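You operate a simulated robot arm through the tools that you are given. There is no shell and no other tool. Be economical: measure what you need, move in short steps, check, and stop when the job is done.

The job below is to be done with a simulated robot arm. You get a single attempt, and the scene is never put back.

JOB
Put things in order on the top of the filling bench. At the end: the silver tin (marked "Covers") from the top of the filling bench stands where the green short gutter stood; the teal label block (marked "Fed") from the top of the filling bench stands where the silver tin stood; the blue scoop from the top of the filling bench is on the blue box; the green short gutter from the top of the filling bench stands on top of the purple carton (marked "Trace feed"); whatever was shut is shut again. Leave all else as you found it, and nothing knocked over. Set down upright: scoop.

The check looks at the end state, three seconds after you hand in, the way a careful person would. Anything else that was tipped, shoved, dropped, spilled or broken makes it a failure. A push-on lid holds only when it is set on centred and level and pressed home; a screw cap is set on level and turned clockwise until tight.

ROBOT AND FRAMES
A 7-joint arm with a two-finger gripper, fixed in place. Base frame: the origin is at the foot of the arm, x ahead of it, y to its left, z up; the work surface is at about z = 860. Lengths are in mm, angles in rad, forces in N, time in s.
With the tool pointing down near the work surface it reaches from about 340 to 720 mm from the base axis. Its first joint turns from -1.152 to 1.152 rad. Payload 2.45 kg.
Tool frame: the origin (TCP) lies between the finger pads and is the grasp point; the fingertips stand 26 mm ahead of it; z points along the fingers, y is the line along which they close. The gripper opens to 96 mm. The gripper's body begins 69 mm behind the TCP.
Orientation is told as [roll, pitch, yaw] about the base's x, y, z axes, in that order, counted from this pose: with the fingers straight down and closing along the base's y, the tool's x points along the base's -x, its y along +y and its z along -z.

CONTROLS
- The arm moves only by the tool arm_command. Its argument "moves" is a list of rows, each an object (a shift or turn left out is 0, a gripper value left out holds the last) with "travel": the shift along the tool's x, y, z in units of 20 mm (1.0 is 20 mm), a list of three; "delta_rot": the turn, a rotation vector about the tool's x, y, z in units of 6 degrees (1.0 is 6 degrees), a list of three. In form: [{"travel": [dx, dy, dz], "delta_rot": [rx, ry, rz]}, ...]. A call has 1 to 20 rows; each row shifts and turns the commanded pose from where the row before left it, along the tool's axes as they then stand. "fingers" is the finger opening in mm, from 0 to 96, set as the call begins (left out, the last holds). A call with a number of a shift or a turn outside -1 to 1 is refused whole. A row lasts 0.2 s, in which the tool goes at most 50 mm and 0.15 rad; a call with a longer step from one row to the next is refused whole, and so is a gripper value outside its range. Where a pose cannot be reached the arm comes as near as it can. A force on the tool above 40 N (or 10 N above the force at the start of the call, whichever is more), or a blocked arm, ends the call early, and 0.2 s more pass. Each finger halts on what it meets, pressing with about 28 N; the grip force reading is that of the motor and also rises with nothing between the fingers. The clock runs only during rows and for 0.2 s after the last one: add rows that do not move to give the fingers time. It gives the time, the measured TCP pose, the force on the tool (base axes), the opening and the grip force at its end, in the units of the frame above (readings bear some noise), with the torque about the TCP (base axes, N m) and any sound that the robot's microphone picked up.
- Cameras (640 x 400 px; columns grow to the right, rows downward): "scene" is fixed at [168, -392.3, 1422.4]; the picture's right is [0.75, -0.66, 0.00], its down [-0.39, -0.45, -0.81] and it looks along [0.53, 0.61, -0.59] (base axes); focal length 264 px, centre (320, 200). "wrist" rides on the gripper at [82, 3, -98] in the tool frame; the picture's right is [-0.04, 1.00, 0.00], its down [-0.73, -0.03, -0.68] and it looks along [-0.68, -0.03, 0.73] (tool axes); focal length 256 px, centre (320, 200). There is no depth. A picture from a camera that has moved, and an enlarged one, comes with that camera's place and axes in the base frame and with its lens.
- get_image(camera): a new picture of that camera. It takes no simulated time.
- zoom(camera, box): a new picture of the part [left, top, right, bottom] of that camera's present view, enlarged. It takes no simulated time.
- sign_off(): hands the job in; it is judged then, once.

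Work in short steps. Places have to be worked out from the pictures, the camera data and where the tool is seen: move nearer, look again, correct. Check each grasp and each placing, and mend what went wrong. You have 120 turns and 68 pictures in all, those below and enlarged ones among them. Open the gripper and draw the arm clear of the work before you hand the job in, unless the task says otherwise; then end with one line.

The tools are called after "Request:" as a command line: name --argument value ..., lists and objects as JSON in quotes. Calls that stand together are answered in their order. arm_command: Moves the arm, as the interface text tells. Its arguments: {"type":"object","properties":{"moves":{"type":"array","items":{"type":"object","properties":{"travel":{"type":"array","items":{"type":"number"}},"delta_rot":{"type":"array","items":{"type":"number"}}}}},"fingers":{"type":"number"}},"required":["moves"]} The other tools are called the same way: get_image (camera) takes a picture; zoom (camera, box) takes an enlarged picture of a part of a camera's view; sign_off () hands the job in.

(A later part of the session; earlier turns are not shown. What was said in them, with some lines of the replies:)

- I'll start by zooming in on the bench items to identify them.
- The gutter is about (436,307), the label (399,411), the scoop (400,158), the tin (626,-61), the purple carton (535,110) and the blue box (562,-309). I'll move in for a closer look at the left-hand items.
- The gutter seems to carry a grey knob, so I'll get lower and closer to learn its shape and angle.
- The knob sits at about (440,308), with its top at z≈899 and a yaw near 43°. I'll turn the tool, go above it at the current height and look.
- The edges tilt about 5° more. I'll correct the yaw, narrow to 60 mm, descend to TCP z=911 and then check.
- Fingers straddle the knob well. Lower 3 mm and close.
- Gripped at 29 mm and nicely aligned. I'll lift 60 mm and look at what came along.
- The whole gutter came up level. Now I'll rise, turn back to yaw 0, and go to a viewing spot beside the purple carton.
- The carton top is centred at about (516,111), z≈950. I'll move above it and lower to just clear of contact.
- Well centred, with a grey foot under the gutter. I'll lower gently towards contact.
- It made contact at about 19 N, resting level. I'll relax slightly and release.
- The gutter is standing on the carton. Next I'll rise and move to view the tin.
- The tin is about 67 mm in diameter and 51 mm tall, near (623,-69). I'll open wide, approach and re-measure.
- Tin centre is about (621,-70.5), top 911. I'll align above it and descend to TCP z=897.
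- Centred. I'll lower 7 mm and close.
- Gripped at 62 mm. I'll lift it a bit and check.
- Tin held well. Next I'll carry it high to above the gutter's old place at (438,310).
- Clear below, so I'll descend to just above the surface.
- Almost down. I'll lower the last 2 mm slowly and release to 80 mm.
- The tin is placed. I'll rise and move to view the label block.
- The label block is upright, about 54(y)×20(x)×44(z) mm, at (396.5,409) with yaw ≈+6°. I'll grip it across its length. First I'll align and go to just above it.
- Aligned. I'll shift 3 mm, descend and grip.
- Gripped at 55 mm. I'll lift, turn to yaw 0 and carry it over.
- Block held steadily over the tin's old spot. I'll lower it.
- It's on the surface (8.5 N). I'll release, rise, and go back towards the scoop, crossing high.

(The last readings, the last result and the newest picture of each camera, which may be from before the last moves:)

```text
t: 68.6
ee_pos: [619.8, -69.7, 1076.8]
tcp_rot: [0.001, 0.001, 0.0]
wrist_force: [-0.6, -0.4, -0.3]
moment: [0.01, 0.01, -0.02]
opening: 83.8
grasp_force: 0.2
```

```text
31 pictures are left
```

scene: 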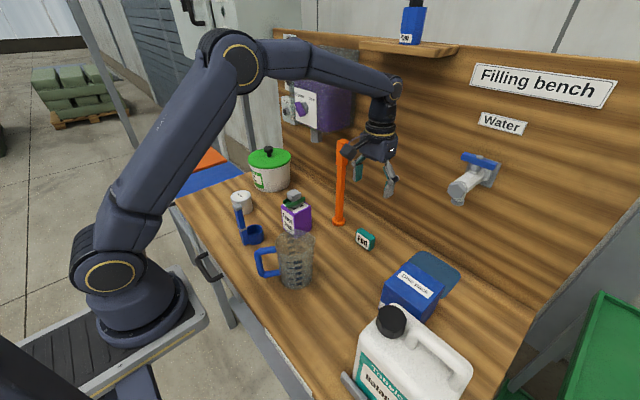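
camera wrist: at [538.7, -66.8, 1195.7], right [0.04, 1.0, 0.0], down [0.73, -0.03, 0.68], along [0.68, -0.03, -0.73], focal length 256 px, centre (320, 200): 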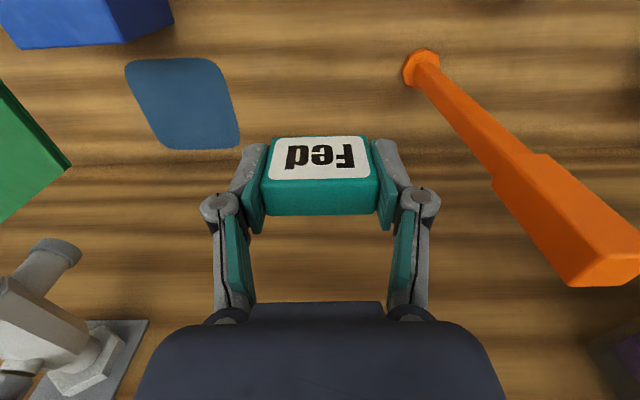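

The block stands. Now I'll move back to view the scoop from behind and above.

Request:
arm_command --moves '[{"travel": [1, 0, -0.2]}, {"travel": [1, 0, -0.2]}, {"travel": [1, 0, -0.2]}, {"travel": [1, 0, -0.2]}, {"travel": [1, 0, -0.2]}, {"travel": [1, 0, -0.2]}, {"travel": [1, 0, -0.2]}, {"travel": [1, 0, -0.2]}, {"travel": [1, 0, -0.2]}, {"travel": [1, 0, -0.2]}, {"travel": [1, 0.4, 0]}, {"travel": [1, 0.4, 0]}, {"travel": [1, 0.4, 0]}, {"travel": [1, 0.4, 0]}, {"travel": [0, 1, 0]}, {"travel": [0, 1, 0]}, {"travel": [0, 1, 0]}, {"travel": [0, 1, 0]}, {"travel": [0, 1, 0]}, {}]'

Request:
arm_command --moves '[{"travel": [0, 1, 0]}, {"travel": [0, 1, 0]}, {"travel": [0, 1, 0]}, {"travel": [0, 1, 0]}, {"travel": [0, 0.65, 0]}, {}]'

Request:
get_image --camera "wrist"

```text
t: 72.8
ee_pos: [341.2, 64.1, 1113.4]
tcp_rot: [0.001, 0.001, 0.0]
wrist_force: [0.3, 0.6, 1.2]
moment: [-0.02, -0.02, 0.0]
opening: 83.8
grasp_force: 0.1
```

```text
t: 74.2
ee_pos: [341.7, 156.6, 1112.8]
tcp_rot: [0.0, 0.001, 0.001]
wrist_force: [-0.3, -0.4, 0.6]
moment: [-0.01, 0.02, -0.01]
opening: 84.1
grasp_force: 0.2
```

```text
30 pictures are left
camera wrist: at [259.8, 158.3, 1210.5], right [0.04, 1.0, 0.0], down [0.73, -0.03, 0.68], along [0.68, -0.03, -0.73], focal length 256 px, centre (320, 200)
```

wrist: 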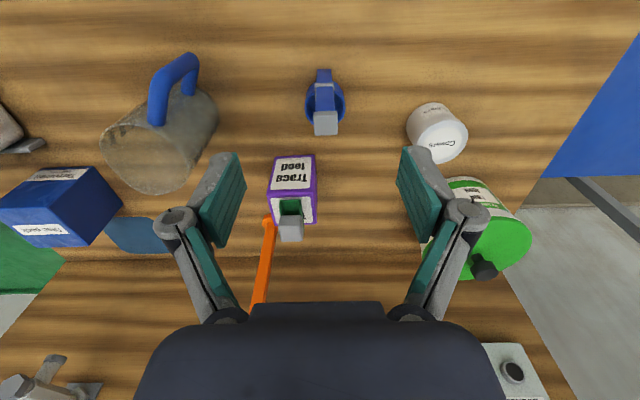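

Request:
zoom --camera "wrist" --box '[275, 55, 375, 145]'

Request:
zoom --camera "wrist" --box '[0, 130, 200, 280]'

Request:
zoom --camera "scene" --box '[340, 230, 480, 330]'

```text
4.44 times, centred on (325, 100) of wrist
camera zoom: at [259.8, 158.3, 1210.5], right [0.04, 1.0, 0.0], down [0.73, -0.03, 0.68], along [0.68, -0.03, -0.73], focal length 1138 px, centre (298, 644)
```

zoom: 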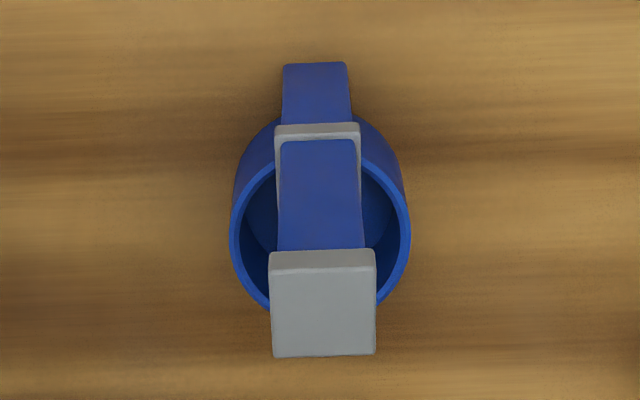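

```text
2.67 times, centred on (100, 205) of wrist
camera zoom: at [259.8, 158.3, 1210.5], right [0.04, 1.0, 0.0], down [0.73, -0.03, 0.68], along [0.68, -0.03, -0.73], focal length 683 px, centre (907, 187)
```

zoom: 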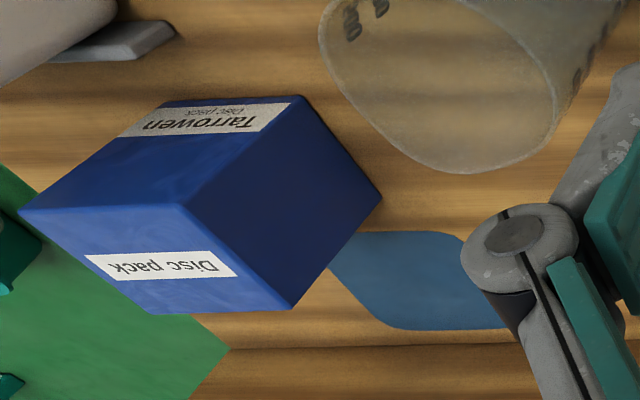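

```text
4.00 times, centred on (410, 280) of scene
camera zoom: at [168.0, -392.3, 1422.4], right [0.75, -0.66, 0.0], down [-0.39, -0.45, -0.81], along [0.53, 0.61, -0.59], focal length 1056 px, centre (-40, -120)
```

zoom: 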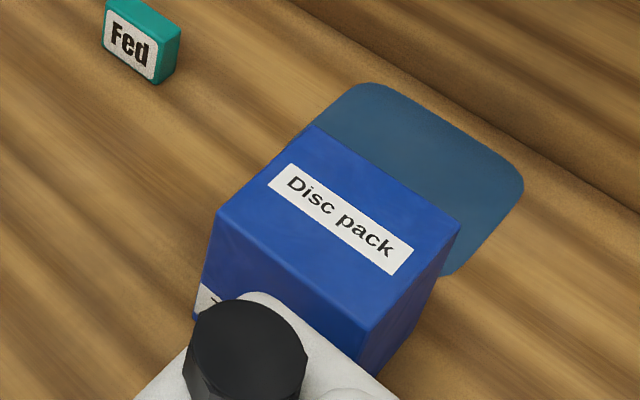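

The scoop handle (~20 mm) is at about (370,158), top z≈991. The box top is about 88 mm square, centred at (536,-267), z≈958. I'll align above the handle.

Request:
arm_command --fingers 60 --moves '[{"travel": [-0.7, 0.04, 0]}, {"travel": [-0.7, 0.04, 0]}, {"travel": [0, 0, 0.8]}, {"travel": [0, 0, 0.8]}, {"travel": [0, 0, 0.8]}, {"travel": [0, 0, 0.8]}, {"travel": [0, 0, 0.8]}, {}]'

Request:
get_image --camera "wrist"

```text
t: 76.0
ee_pos: [368.1, 157.4, 1033.6]
tcp_rot: [0.0, 0.001, 0.0]
wrist_force: [0.4, 0.0, -0.3]
moment: [0.01, -0.03, -0.03]
opening: 60.1
grasp_force: 0.1
```

```text
26 pictures are left
camera wrist: at [288.0, 159.3, 1131.3], right [0.04, 1.0, 0.0], down [0.73, -0.03, 0.68], along [0.68, -0.03, -0.73], focal length 256 px, centre (320, 200)
```

wrist: 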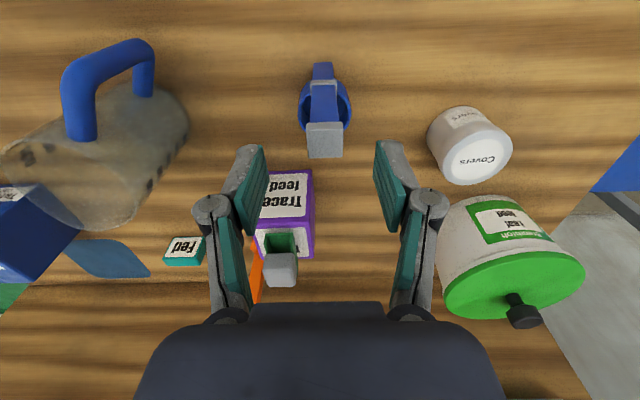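

Handle lines up. I'll shift 2 mm, descend and grip.

Request:
arm_command --moves '[{"travel": [0, 0.1, 0]}, {"travel": [0, 0, 0.73]}, {"travel": [0, 0, 0.73]}, {"travel": [0, 0, 0.73]}, {"travel": [0, 0, 0.73]}, {}]'

Request:
arm_command --fingers 8 --moves '[{}, {}, {}, {}, {}]'

Request:
get_image --camera "wrist"

Request:
zoom --camera "scene" --box '[205, 175, 305, 255]'

```text
t: 77.4
ee_pos: [370.1, 158.2, 976.8]
tcp_rot: [0.0, 0.0, 0.003]
wrist_force: [-0.3, -1.1, 1.0]
moment: [0.0, 0.0, 0.05]
opening: 60.1
grasp_force: 0.1
```

```text
t: 78.6
ee_pos: [369.6, 156.5, 974.9]
tcp_rot: [0.0, -0.002, -0.001]
wrist_force: [-0.2, 0.2, -0.1]
moment: [-0.01, -0.03, -0.01]
opening: 17.0
grasp_force: 28.7
```

```text
25 pictures are left
camera wrist: at [289.0, 160.3, 1074.0], right [0.04, 1.0, 0.0], down [0.73, -0.03, 0.68], along [0.68, -0.03, -0.73], focal length 256 px, centre (320, 200)
```

wrist: 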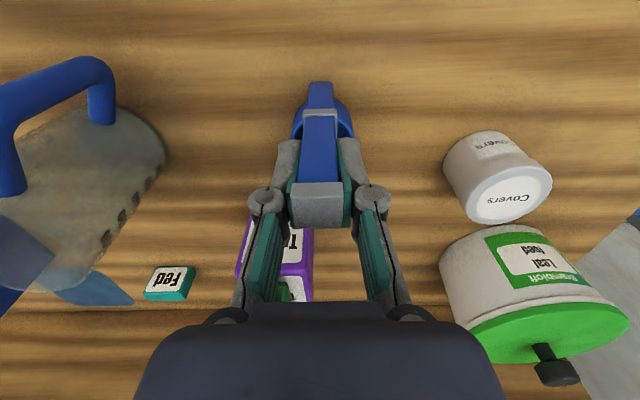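

```text
5.00 times, centred on (255, 215) of scene
camera zoom: at [168.0, -392.3, 1422.4], right [0.75, -0.66, 0.0], down [-0.39, -0.45, -0.81], along [0.53, 0.61, -0.59], focal length 1320 px, centre (645, 125)
```

zoom: 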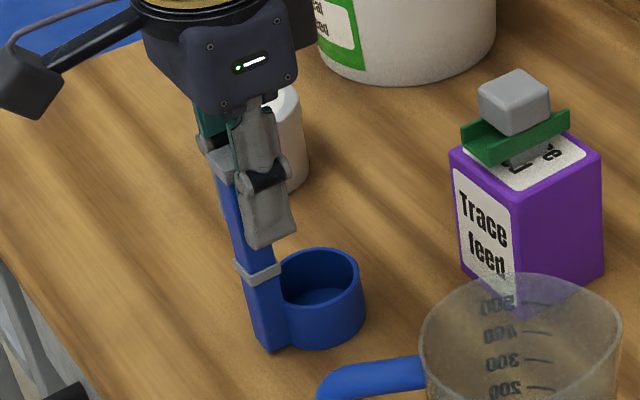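

Gripping the handle at 17 mm. I'll lift and check for tilt.

Request:
arm_command --moves '[{"travel": [0, 0, -0.3]}, {"travel": [0, 0, -0.6]}, {"travel": [0, 0, -0.8]}, {"travel": [0, 0, -0.8]}, {}]'

Request:
zoom --camera "scene" --box '[205, 150, 305, 230]'

Request:
zoom --camera "wrist" --box '[240, 60, 400, 240]'

```text
t: 79.8
ee_pos: [367.5, 159.5, 1026.0]
tcp_rot: [0.0, 0.002, 0.002]
wrist_force: [0.1, 1.0, -1.6]
moment: [0.0, 0.03, -0.01]
opening: 17.4
grasp_force: 27.8
```

```text
5.00 times, centred on (255, 190) of scene
camera zoom: at [168.0, -392.3, 1422.4], right [0.75, -0.66, 0.0], down [-0.39, -0.45, -0.81], along [0.53, 0.61, -0.59], focal length 1320 px, centre (645, 250)
```

zoom: 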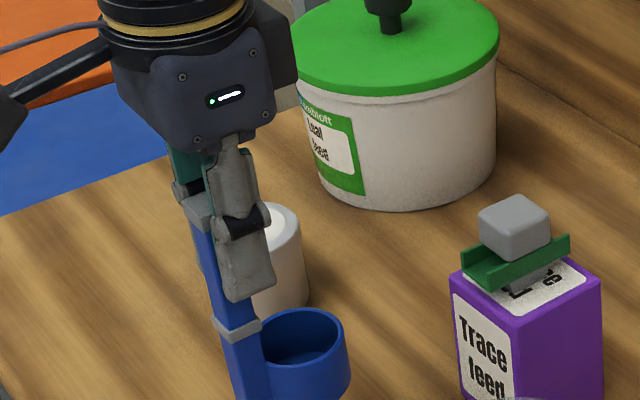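

```text
2.22 times, centred on (320, 150) of wrist
camera zoom: at [286.9, 161.5, 1123.6], right [0.04, 1.0, 0.0], down [0.73, -0.03, 0.68], along [0.68, -0.03, -0.73], focal length 569 px, centre (320, 311)
```

zoom: 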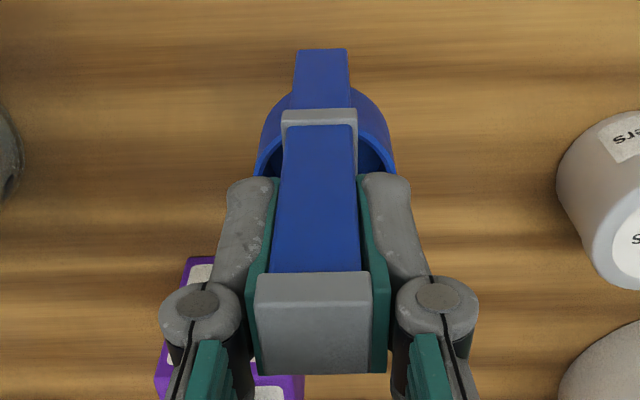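

Held upright. I'll raise to about 1165 and carry it toward the blue box.

Request:
arm_command --moves '[{"travel": [0, 0, -0.99]}, {"travel": [0, 0, -0.99]}, {"travel": [0, 0, -0.99]}, {"travel": [0, 0, -0.99]}, {"travel": [0, 0, -0.99]}, {"travel": [0, 0, -0.99]}, {"travel": [0, 0, -0.99]}, {"travel": [-0.32, -0.97, 0]}, {"travel": [-0.32, -0.97, 0]}, {"travel": [-0.32, -0.97, 0]}, {"travel": [-0.32, -0.97, 0]}, {"travel": [-0.32, -0.97, 0]}, {"travel": [-0.32, -0.97, 0]}, {"travel": [-0.32, -0.97, 0]}, {"travel": [-0.32, -0.97, 0]}, {"travel": [-0.32, -0.97, 0]}, {"travel": [-0.32, -0.97, 0]}, {"travel": [-0.32, -0.97, 0]}, {}]'

Request:
arm_command --moves '[{"travel": [-0.32, -0.97, 0]}, {"travel": [-0.32, -0.97, 0]}, {"travel": [-0.32, -0.97, 0]}, {"travel": [-0.32, -0.97, 0]}, {"travel": [-0.32, -0.97, 0]}, {"travel": [-0.32, -0.97, 0]}, {"travel": [-0.32, -0.97, 0]}, {"travel": [-0.32, -0.97, 0]}, {}]'

Request:
get_image --camera "wrist"

Request:
get_image --camera "scene"

```text
t: 83.8
ee_pos: [438.9, -55.8, 1164.4]
tcp_rot: [0.001, -0.002, -0.002]
wrist_force: [-0.4, 0.0, -0.9]
moment: [0.0, 0.0, 0.0]
opening: 16.9
grasp_force: 27.9
```

```text
t: 85.8
ee_pos: [490.1, -209.8, 1161.8]
tcp_rot: [0.0, 0.001, -0.002]
wrist_force: [-0.7, 0.1, -0.9]
moment: [-0.01, 0.04, 0.06]
opening: 17.3
grasp_force: 28.2
```

```text
21 pictures are left
camera wrist: at [410.2, -206.5, 1259.8], right [0.04, 1.0, 0.0], down [0.73, -0.03, 0.68], along [0.68, -0.03, -0.73], focal length 256 px, centre (320, 200)
```

wrist: 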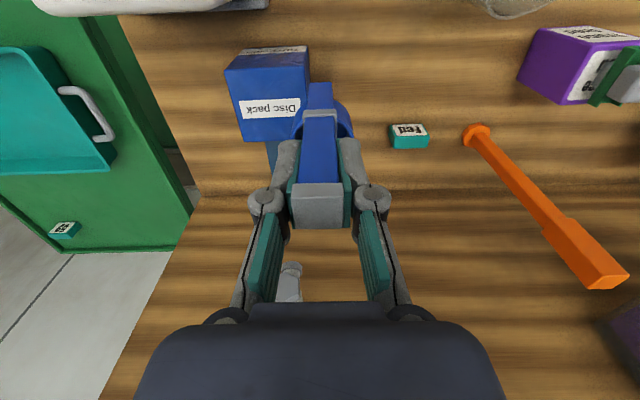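

```text
20 pictures are left
```

scene: 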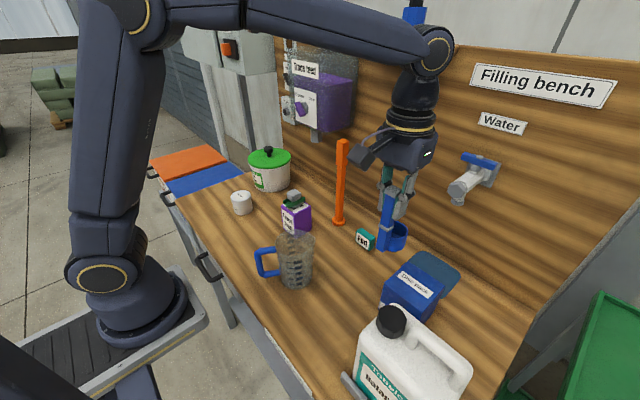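

The box top measures x 491–581, y −316…−222. I'll move to (511,-268) and lower to about 15 mm above it.

Request:
arm_command --moves '[{"travel": [-0.35, -0.97, 0]}, {"travel": [-0.35, -0.97, 0]}, {"travel": [-0.35, -0.97, 0]}, {}, {"travel": [0, 0, 0.9]}, {"travel": [0, 0, 0.9]}, {"travel": [0, 0, 0.9]}, {"travel": [0, 0, 0.4]}, {}]'

Request:
zoom --camera "scene" --box '[340, 180, 500, 320]'

Request:
get_image --camera "wrist"

```text
t: 87.8
ee_pos: [509.1, -269.2, 1099.6]
tcp_rot: [-0.001, -0.001, 0.002]
wrist_force: [-0.2, 0.0, -0.3]
moment: [0.0, 0.01, 0.02]
opening: 16.9
grasp_force: 28.4
```

```text
2.86 times, centred on (420, 250) of scene
camera zoom: at [168.0, -392.3, 1422.4], right [0.75, -0.66, 0.0], down [-0.39, -0.45, -0.81], along [0.53, 0.61, -0.59], focal length 754 px, centre (34, 57)
```

zoom: 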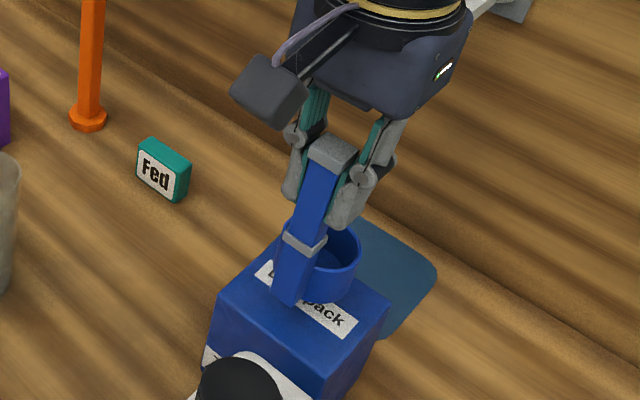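

```text
18 pictures are left
camera wrist: at [429.7, -266.4, 1198.2], right [0.04, 1.0, 0.0], down [0.73, -0.03, 0.68], along [0.68, -0.03, -0.73], focal length 256 px, centre (320, 200)
```

wrist: 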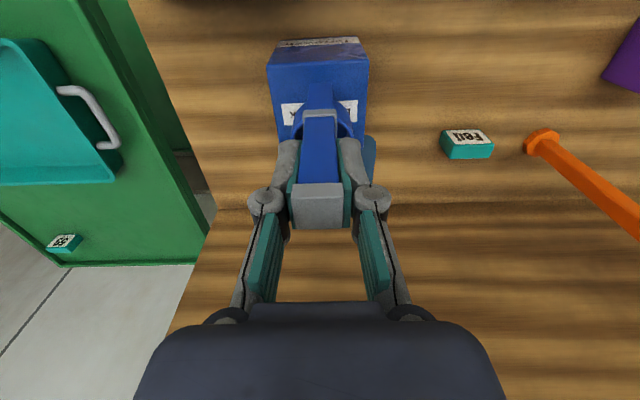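

Positioned over the box. I'll lower slowly to contact.

Request:
arm_command --moves '[{"travel": [0, 0, 0.3]}, {"travel": [0, 0, 0.3]}, {"travel": [0, 0, 0.25]}, {"travel": [0, 0, 0.15]}, {}]'

Request:
zoom --camera "scene" --box '[370, 210, 470, 310]'

```text
t: 89.0
ee_pos: [511.4, -267.9, 1079.5]
tcp_rot: [0.0, 0.0, 0.0]
wrist_force: [0.4, 0.4, -0.7]
moment: [0.01, 0.04, -0.02]
opening: 17.2
grasp_force: 27.6
```

```text
4.00 times, centred on (420, 260) of scene
camera zoom: at [168.0, -392.3, 1422.4], right [0.75, -0.66, 0.0], down [-0.39, -0.45, -0.81], along [0.53, 0.61, -0.59], focal length 1056 px, centre (-80, -40)
```

zoom: 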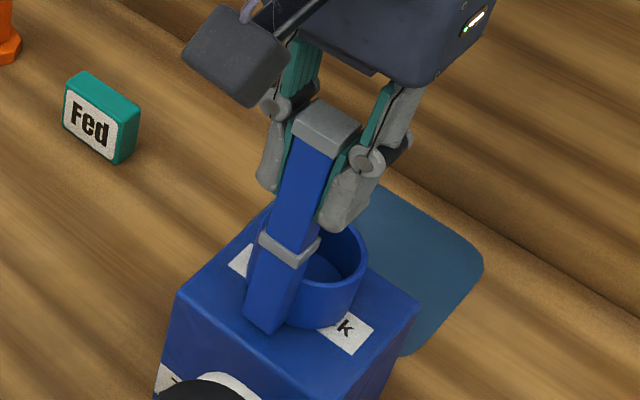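

I'll shift 4 mm forward for margin and continue lowering in 1–2 mm steps.

Request:
arm_command --moves '[{"travel": [-0.2, 0, 0]}, {"travel": [0, 0, 0.1]}, {"travel": [0, 0, 0.1]}, {"travel": [0, 0, 0.06]}, {"travel": [0, 0, 0.06]}, {}]'

```text
t: 90.4
ee_pos: [515.0, -267.9, 1074.7]
tcp_rot: [-0.002, -0.004, 0.0]
wrist_force: [-1.2, 1.7, 15.8]
moment: [0.07, 0.15, -0.01]
opening: 17.1
grasp_force: 28.3
```

Contact at about 1074 as expected. I'll relax by 1 mm and inspect before releasing.

Request:
arm_command --moves '[{"travel": [0, 0, -0.06]}, {}]'

Request:
zoom --camera "scene" --box '[370, 210, 470, 310]'

```text
t: 91.0
ee_pos: [514.7, -267.9, 1075.2]
tcp_rot: [-0.001, 0.0, 0.001]
wrist_force: [2.4, -0.2, 4.8]
moment: [-0.12, -0.23, 0.03]
opening: 17.0
grasp_force: 28.5
```

```text
4.00 times, centred on (420, 260) of scene
camera zoom: at [168.0, -392.3, 1422.4], right [0.75, -0.66, 0.0], down [-0.39, -0.45, -0.81], along [0.53, 0.61, -0.59], focal length 1056 px, centre (-80, -40)
```

zoom: 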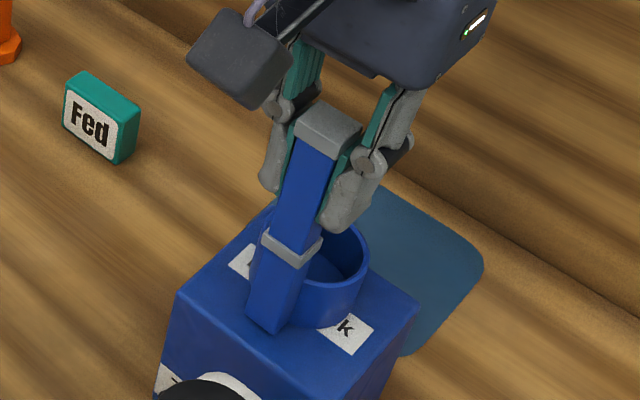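

The scoop rests fully on the box. I'll open to 50 mm and rise straight up.

Request:
arm_command --fingers 50 --moves '[{}, {}, {}, {}]'

Request:
arm_command --moves '[{"travel": [0, 0, -0.5]}, {"travel": [0, 0, -0.8]}, {"travel": [0, 0, -0.9]}, {"travel": [0, 0, -0.9]}, {"travel": [0, 0, -0.9]}, {}]'

Request:
get_image --camera "scene"

```text
t: 92.0
ee_pos: [514.8, -266.9, 1076.7]
tcp_rot: [0.0, -0.001, -0.001]
wrist_force: [-0.1, -0.2, 0.0]
moment: [-0.01, 0.03, -0.03]
opening: 50.3
grasp_force: 0.0
```

```text
t: 93.4
ee_pos: [516.1, -266.3, 1155.2]
tcp_rot: [-0.001, 0.001, 0.001]
wrist_force: [0.2, -0.2, 0.1]
moment: [0.01, -0.03, 0.01]
opening: 50.2
grasp_force: 0.1
```

```text
15 pictures are left
```

scene: 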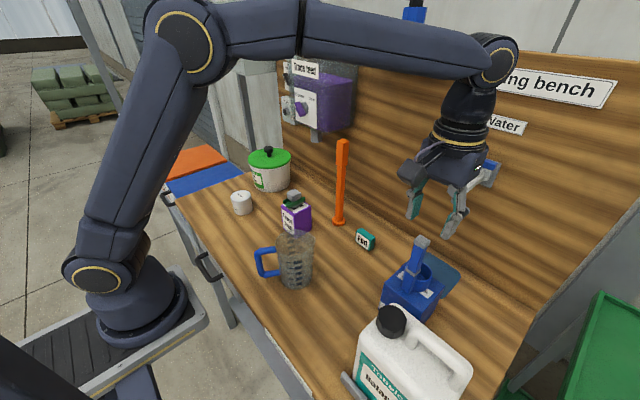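

All four are placed. I'll draw the arm clear, up and back.

Request:
arm_command --moves '[{"travel": [0, 0, -0.9]}, {"travel": [0, 0, -0.9]}, {"travel": [0.9, 0.5, -0.4]}, {"travel": [0.9, 0.5, -0.4]}, {"travel": [0.9, 0.5, 0]}, {"travel": [0.9, 0.9, 0]}, {"travel": [0.9, 0.9, 0]}, {"travel": [0.9, 0.9, 0]}, {"travel": [0.9, 0.9, 0]}, {"travel": [0.9, 0.9, 0]}, {"travel": [0.9, 0.9, 0]}, {"travel": [0, 0.9, 0]}, {"travel": [0, 0.9, 0]}, {"travel": [0, 0.9, 0]}, {}]'

Request:
get_image --camera "scene"

Request:
zoom --camera "scene" --box '[340, 210, 480, 330]'

Request:
zoom --camera "scene" --box '[220, 140, 380, 260]'

```text
t: 96.6
ee_pos: [350.3, -76.5, 1208.0]
tcp_rot: [0.0, 0.001, 0.0]
wrist_force: [0.0, -0.4, 0.5]
moment: [-0.03, -0.02, 0.02]
opening: 50.0
grasp_force: 0.0
```

```text
14 pictures are left
```

scene: 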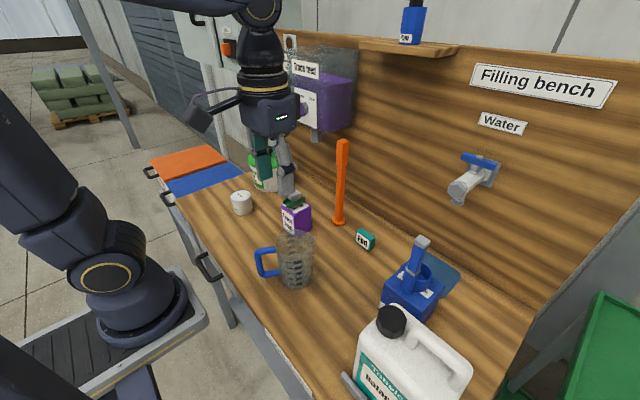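

```text
3.33 times, centred on (410, 270) of scene
camera zoom: at [168.0, -392.3, 1422.4], right [0.75, -0.66, 0.0], down [-0.39, -0.45, -0.81], along [0.53, 0.61, -0.59], focal length 880 px, centre (20, -33)
```

zoom: 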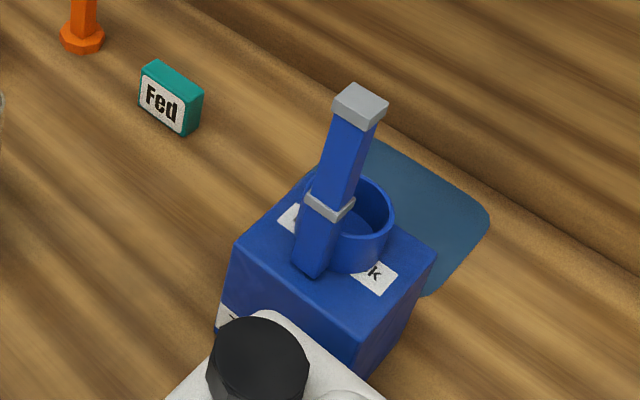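

```text
3.33 times, centred on (300, 200) of scene
camera zoom: at [168.0, -392.3, 1422.4], right [0.75, -0.66, 0.0], down [-0.39, -0.45, -0.81], along [0.53, 0.61, -0.59], focal length 880 px, centre (387, 200)
```

zoom: 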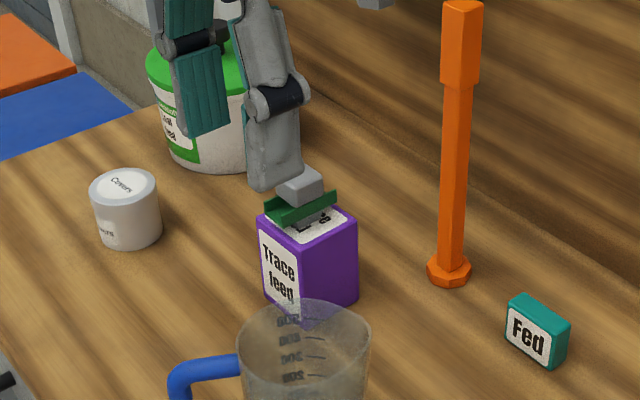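

Everything is upright and in place, and the arm is clear with the gripper open, so I'm handing in.

Request:
sign_off

```text
The job is handed in.
```

The job is handed in: the tin stands where the gutter was, the label block stands where the tin was, the gutter is on the purple carton, and the scoop is upright on the blue box. Nothing was opened or knocked over.
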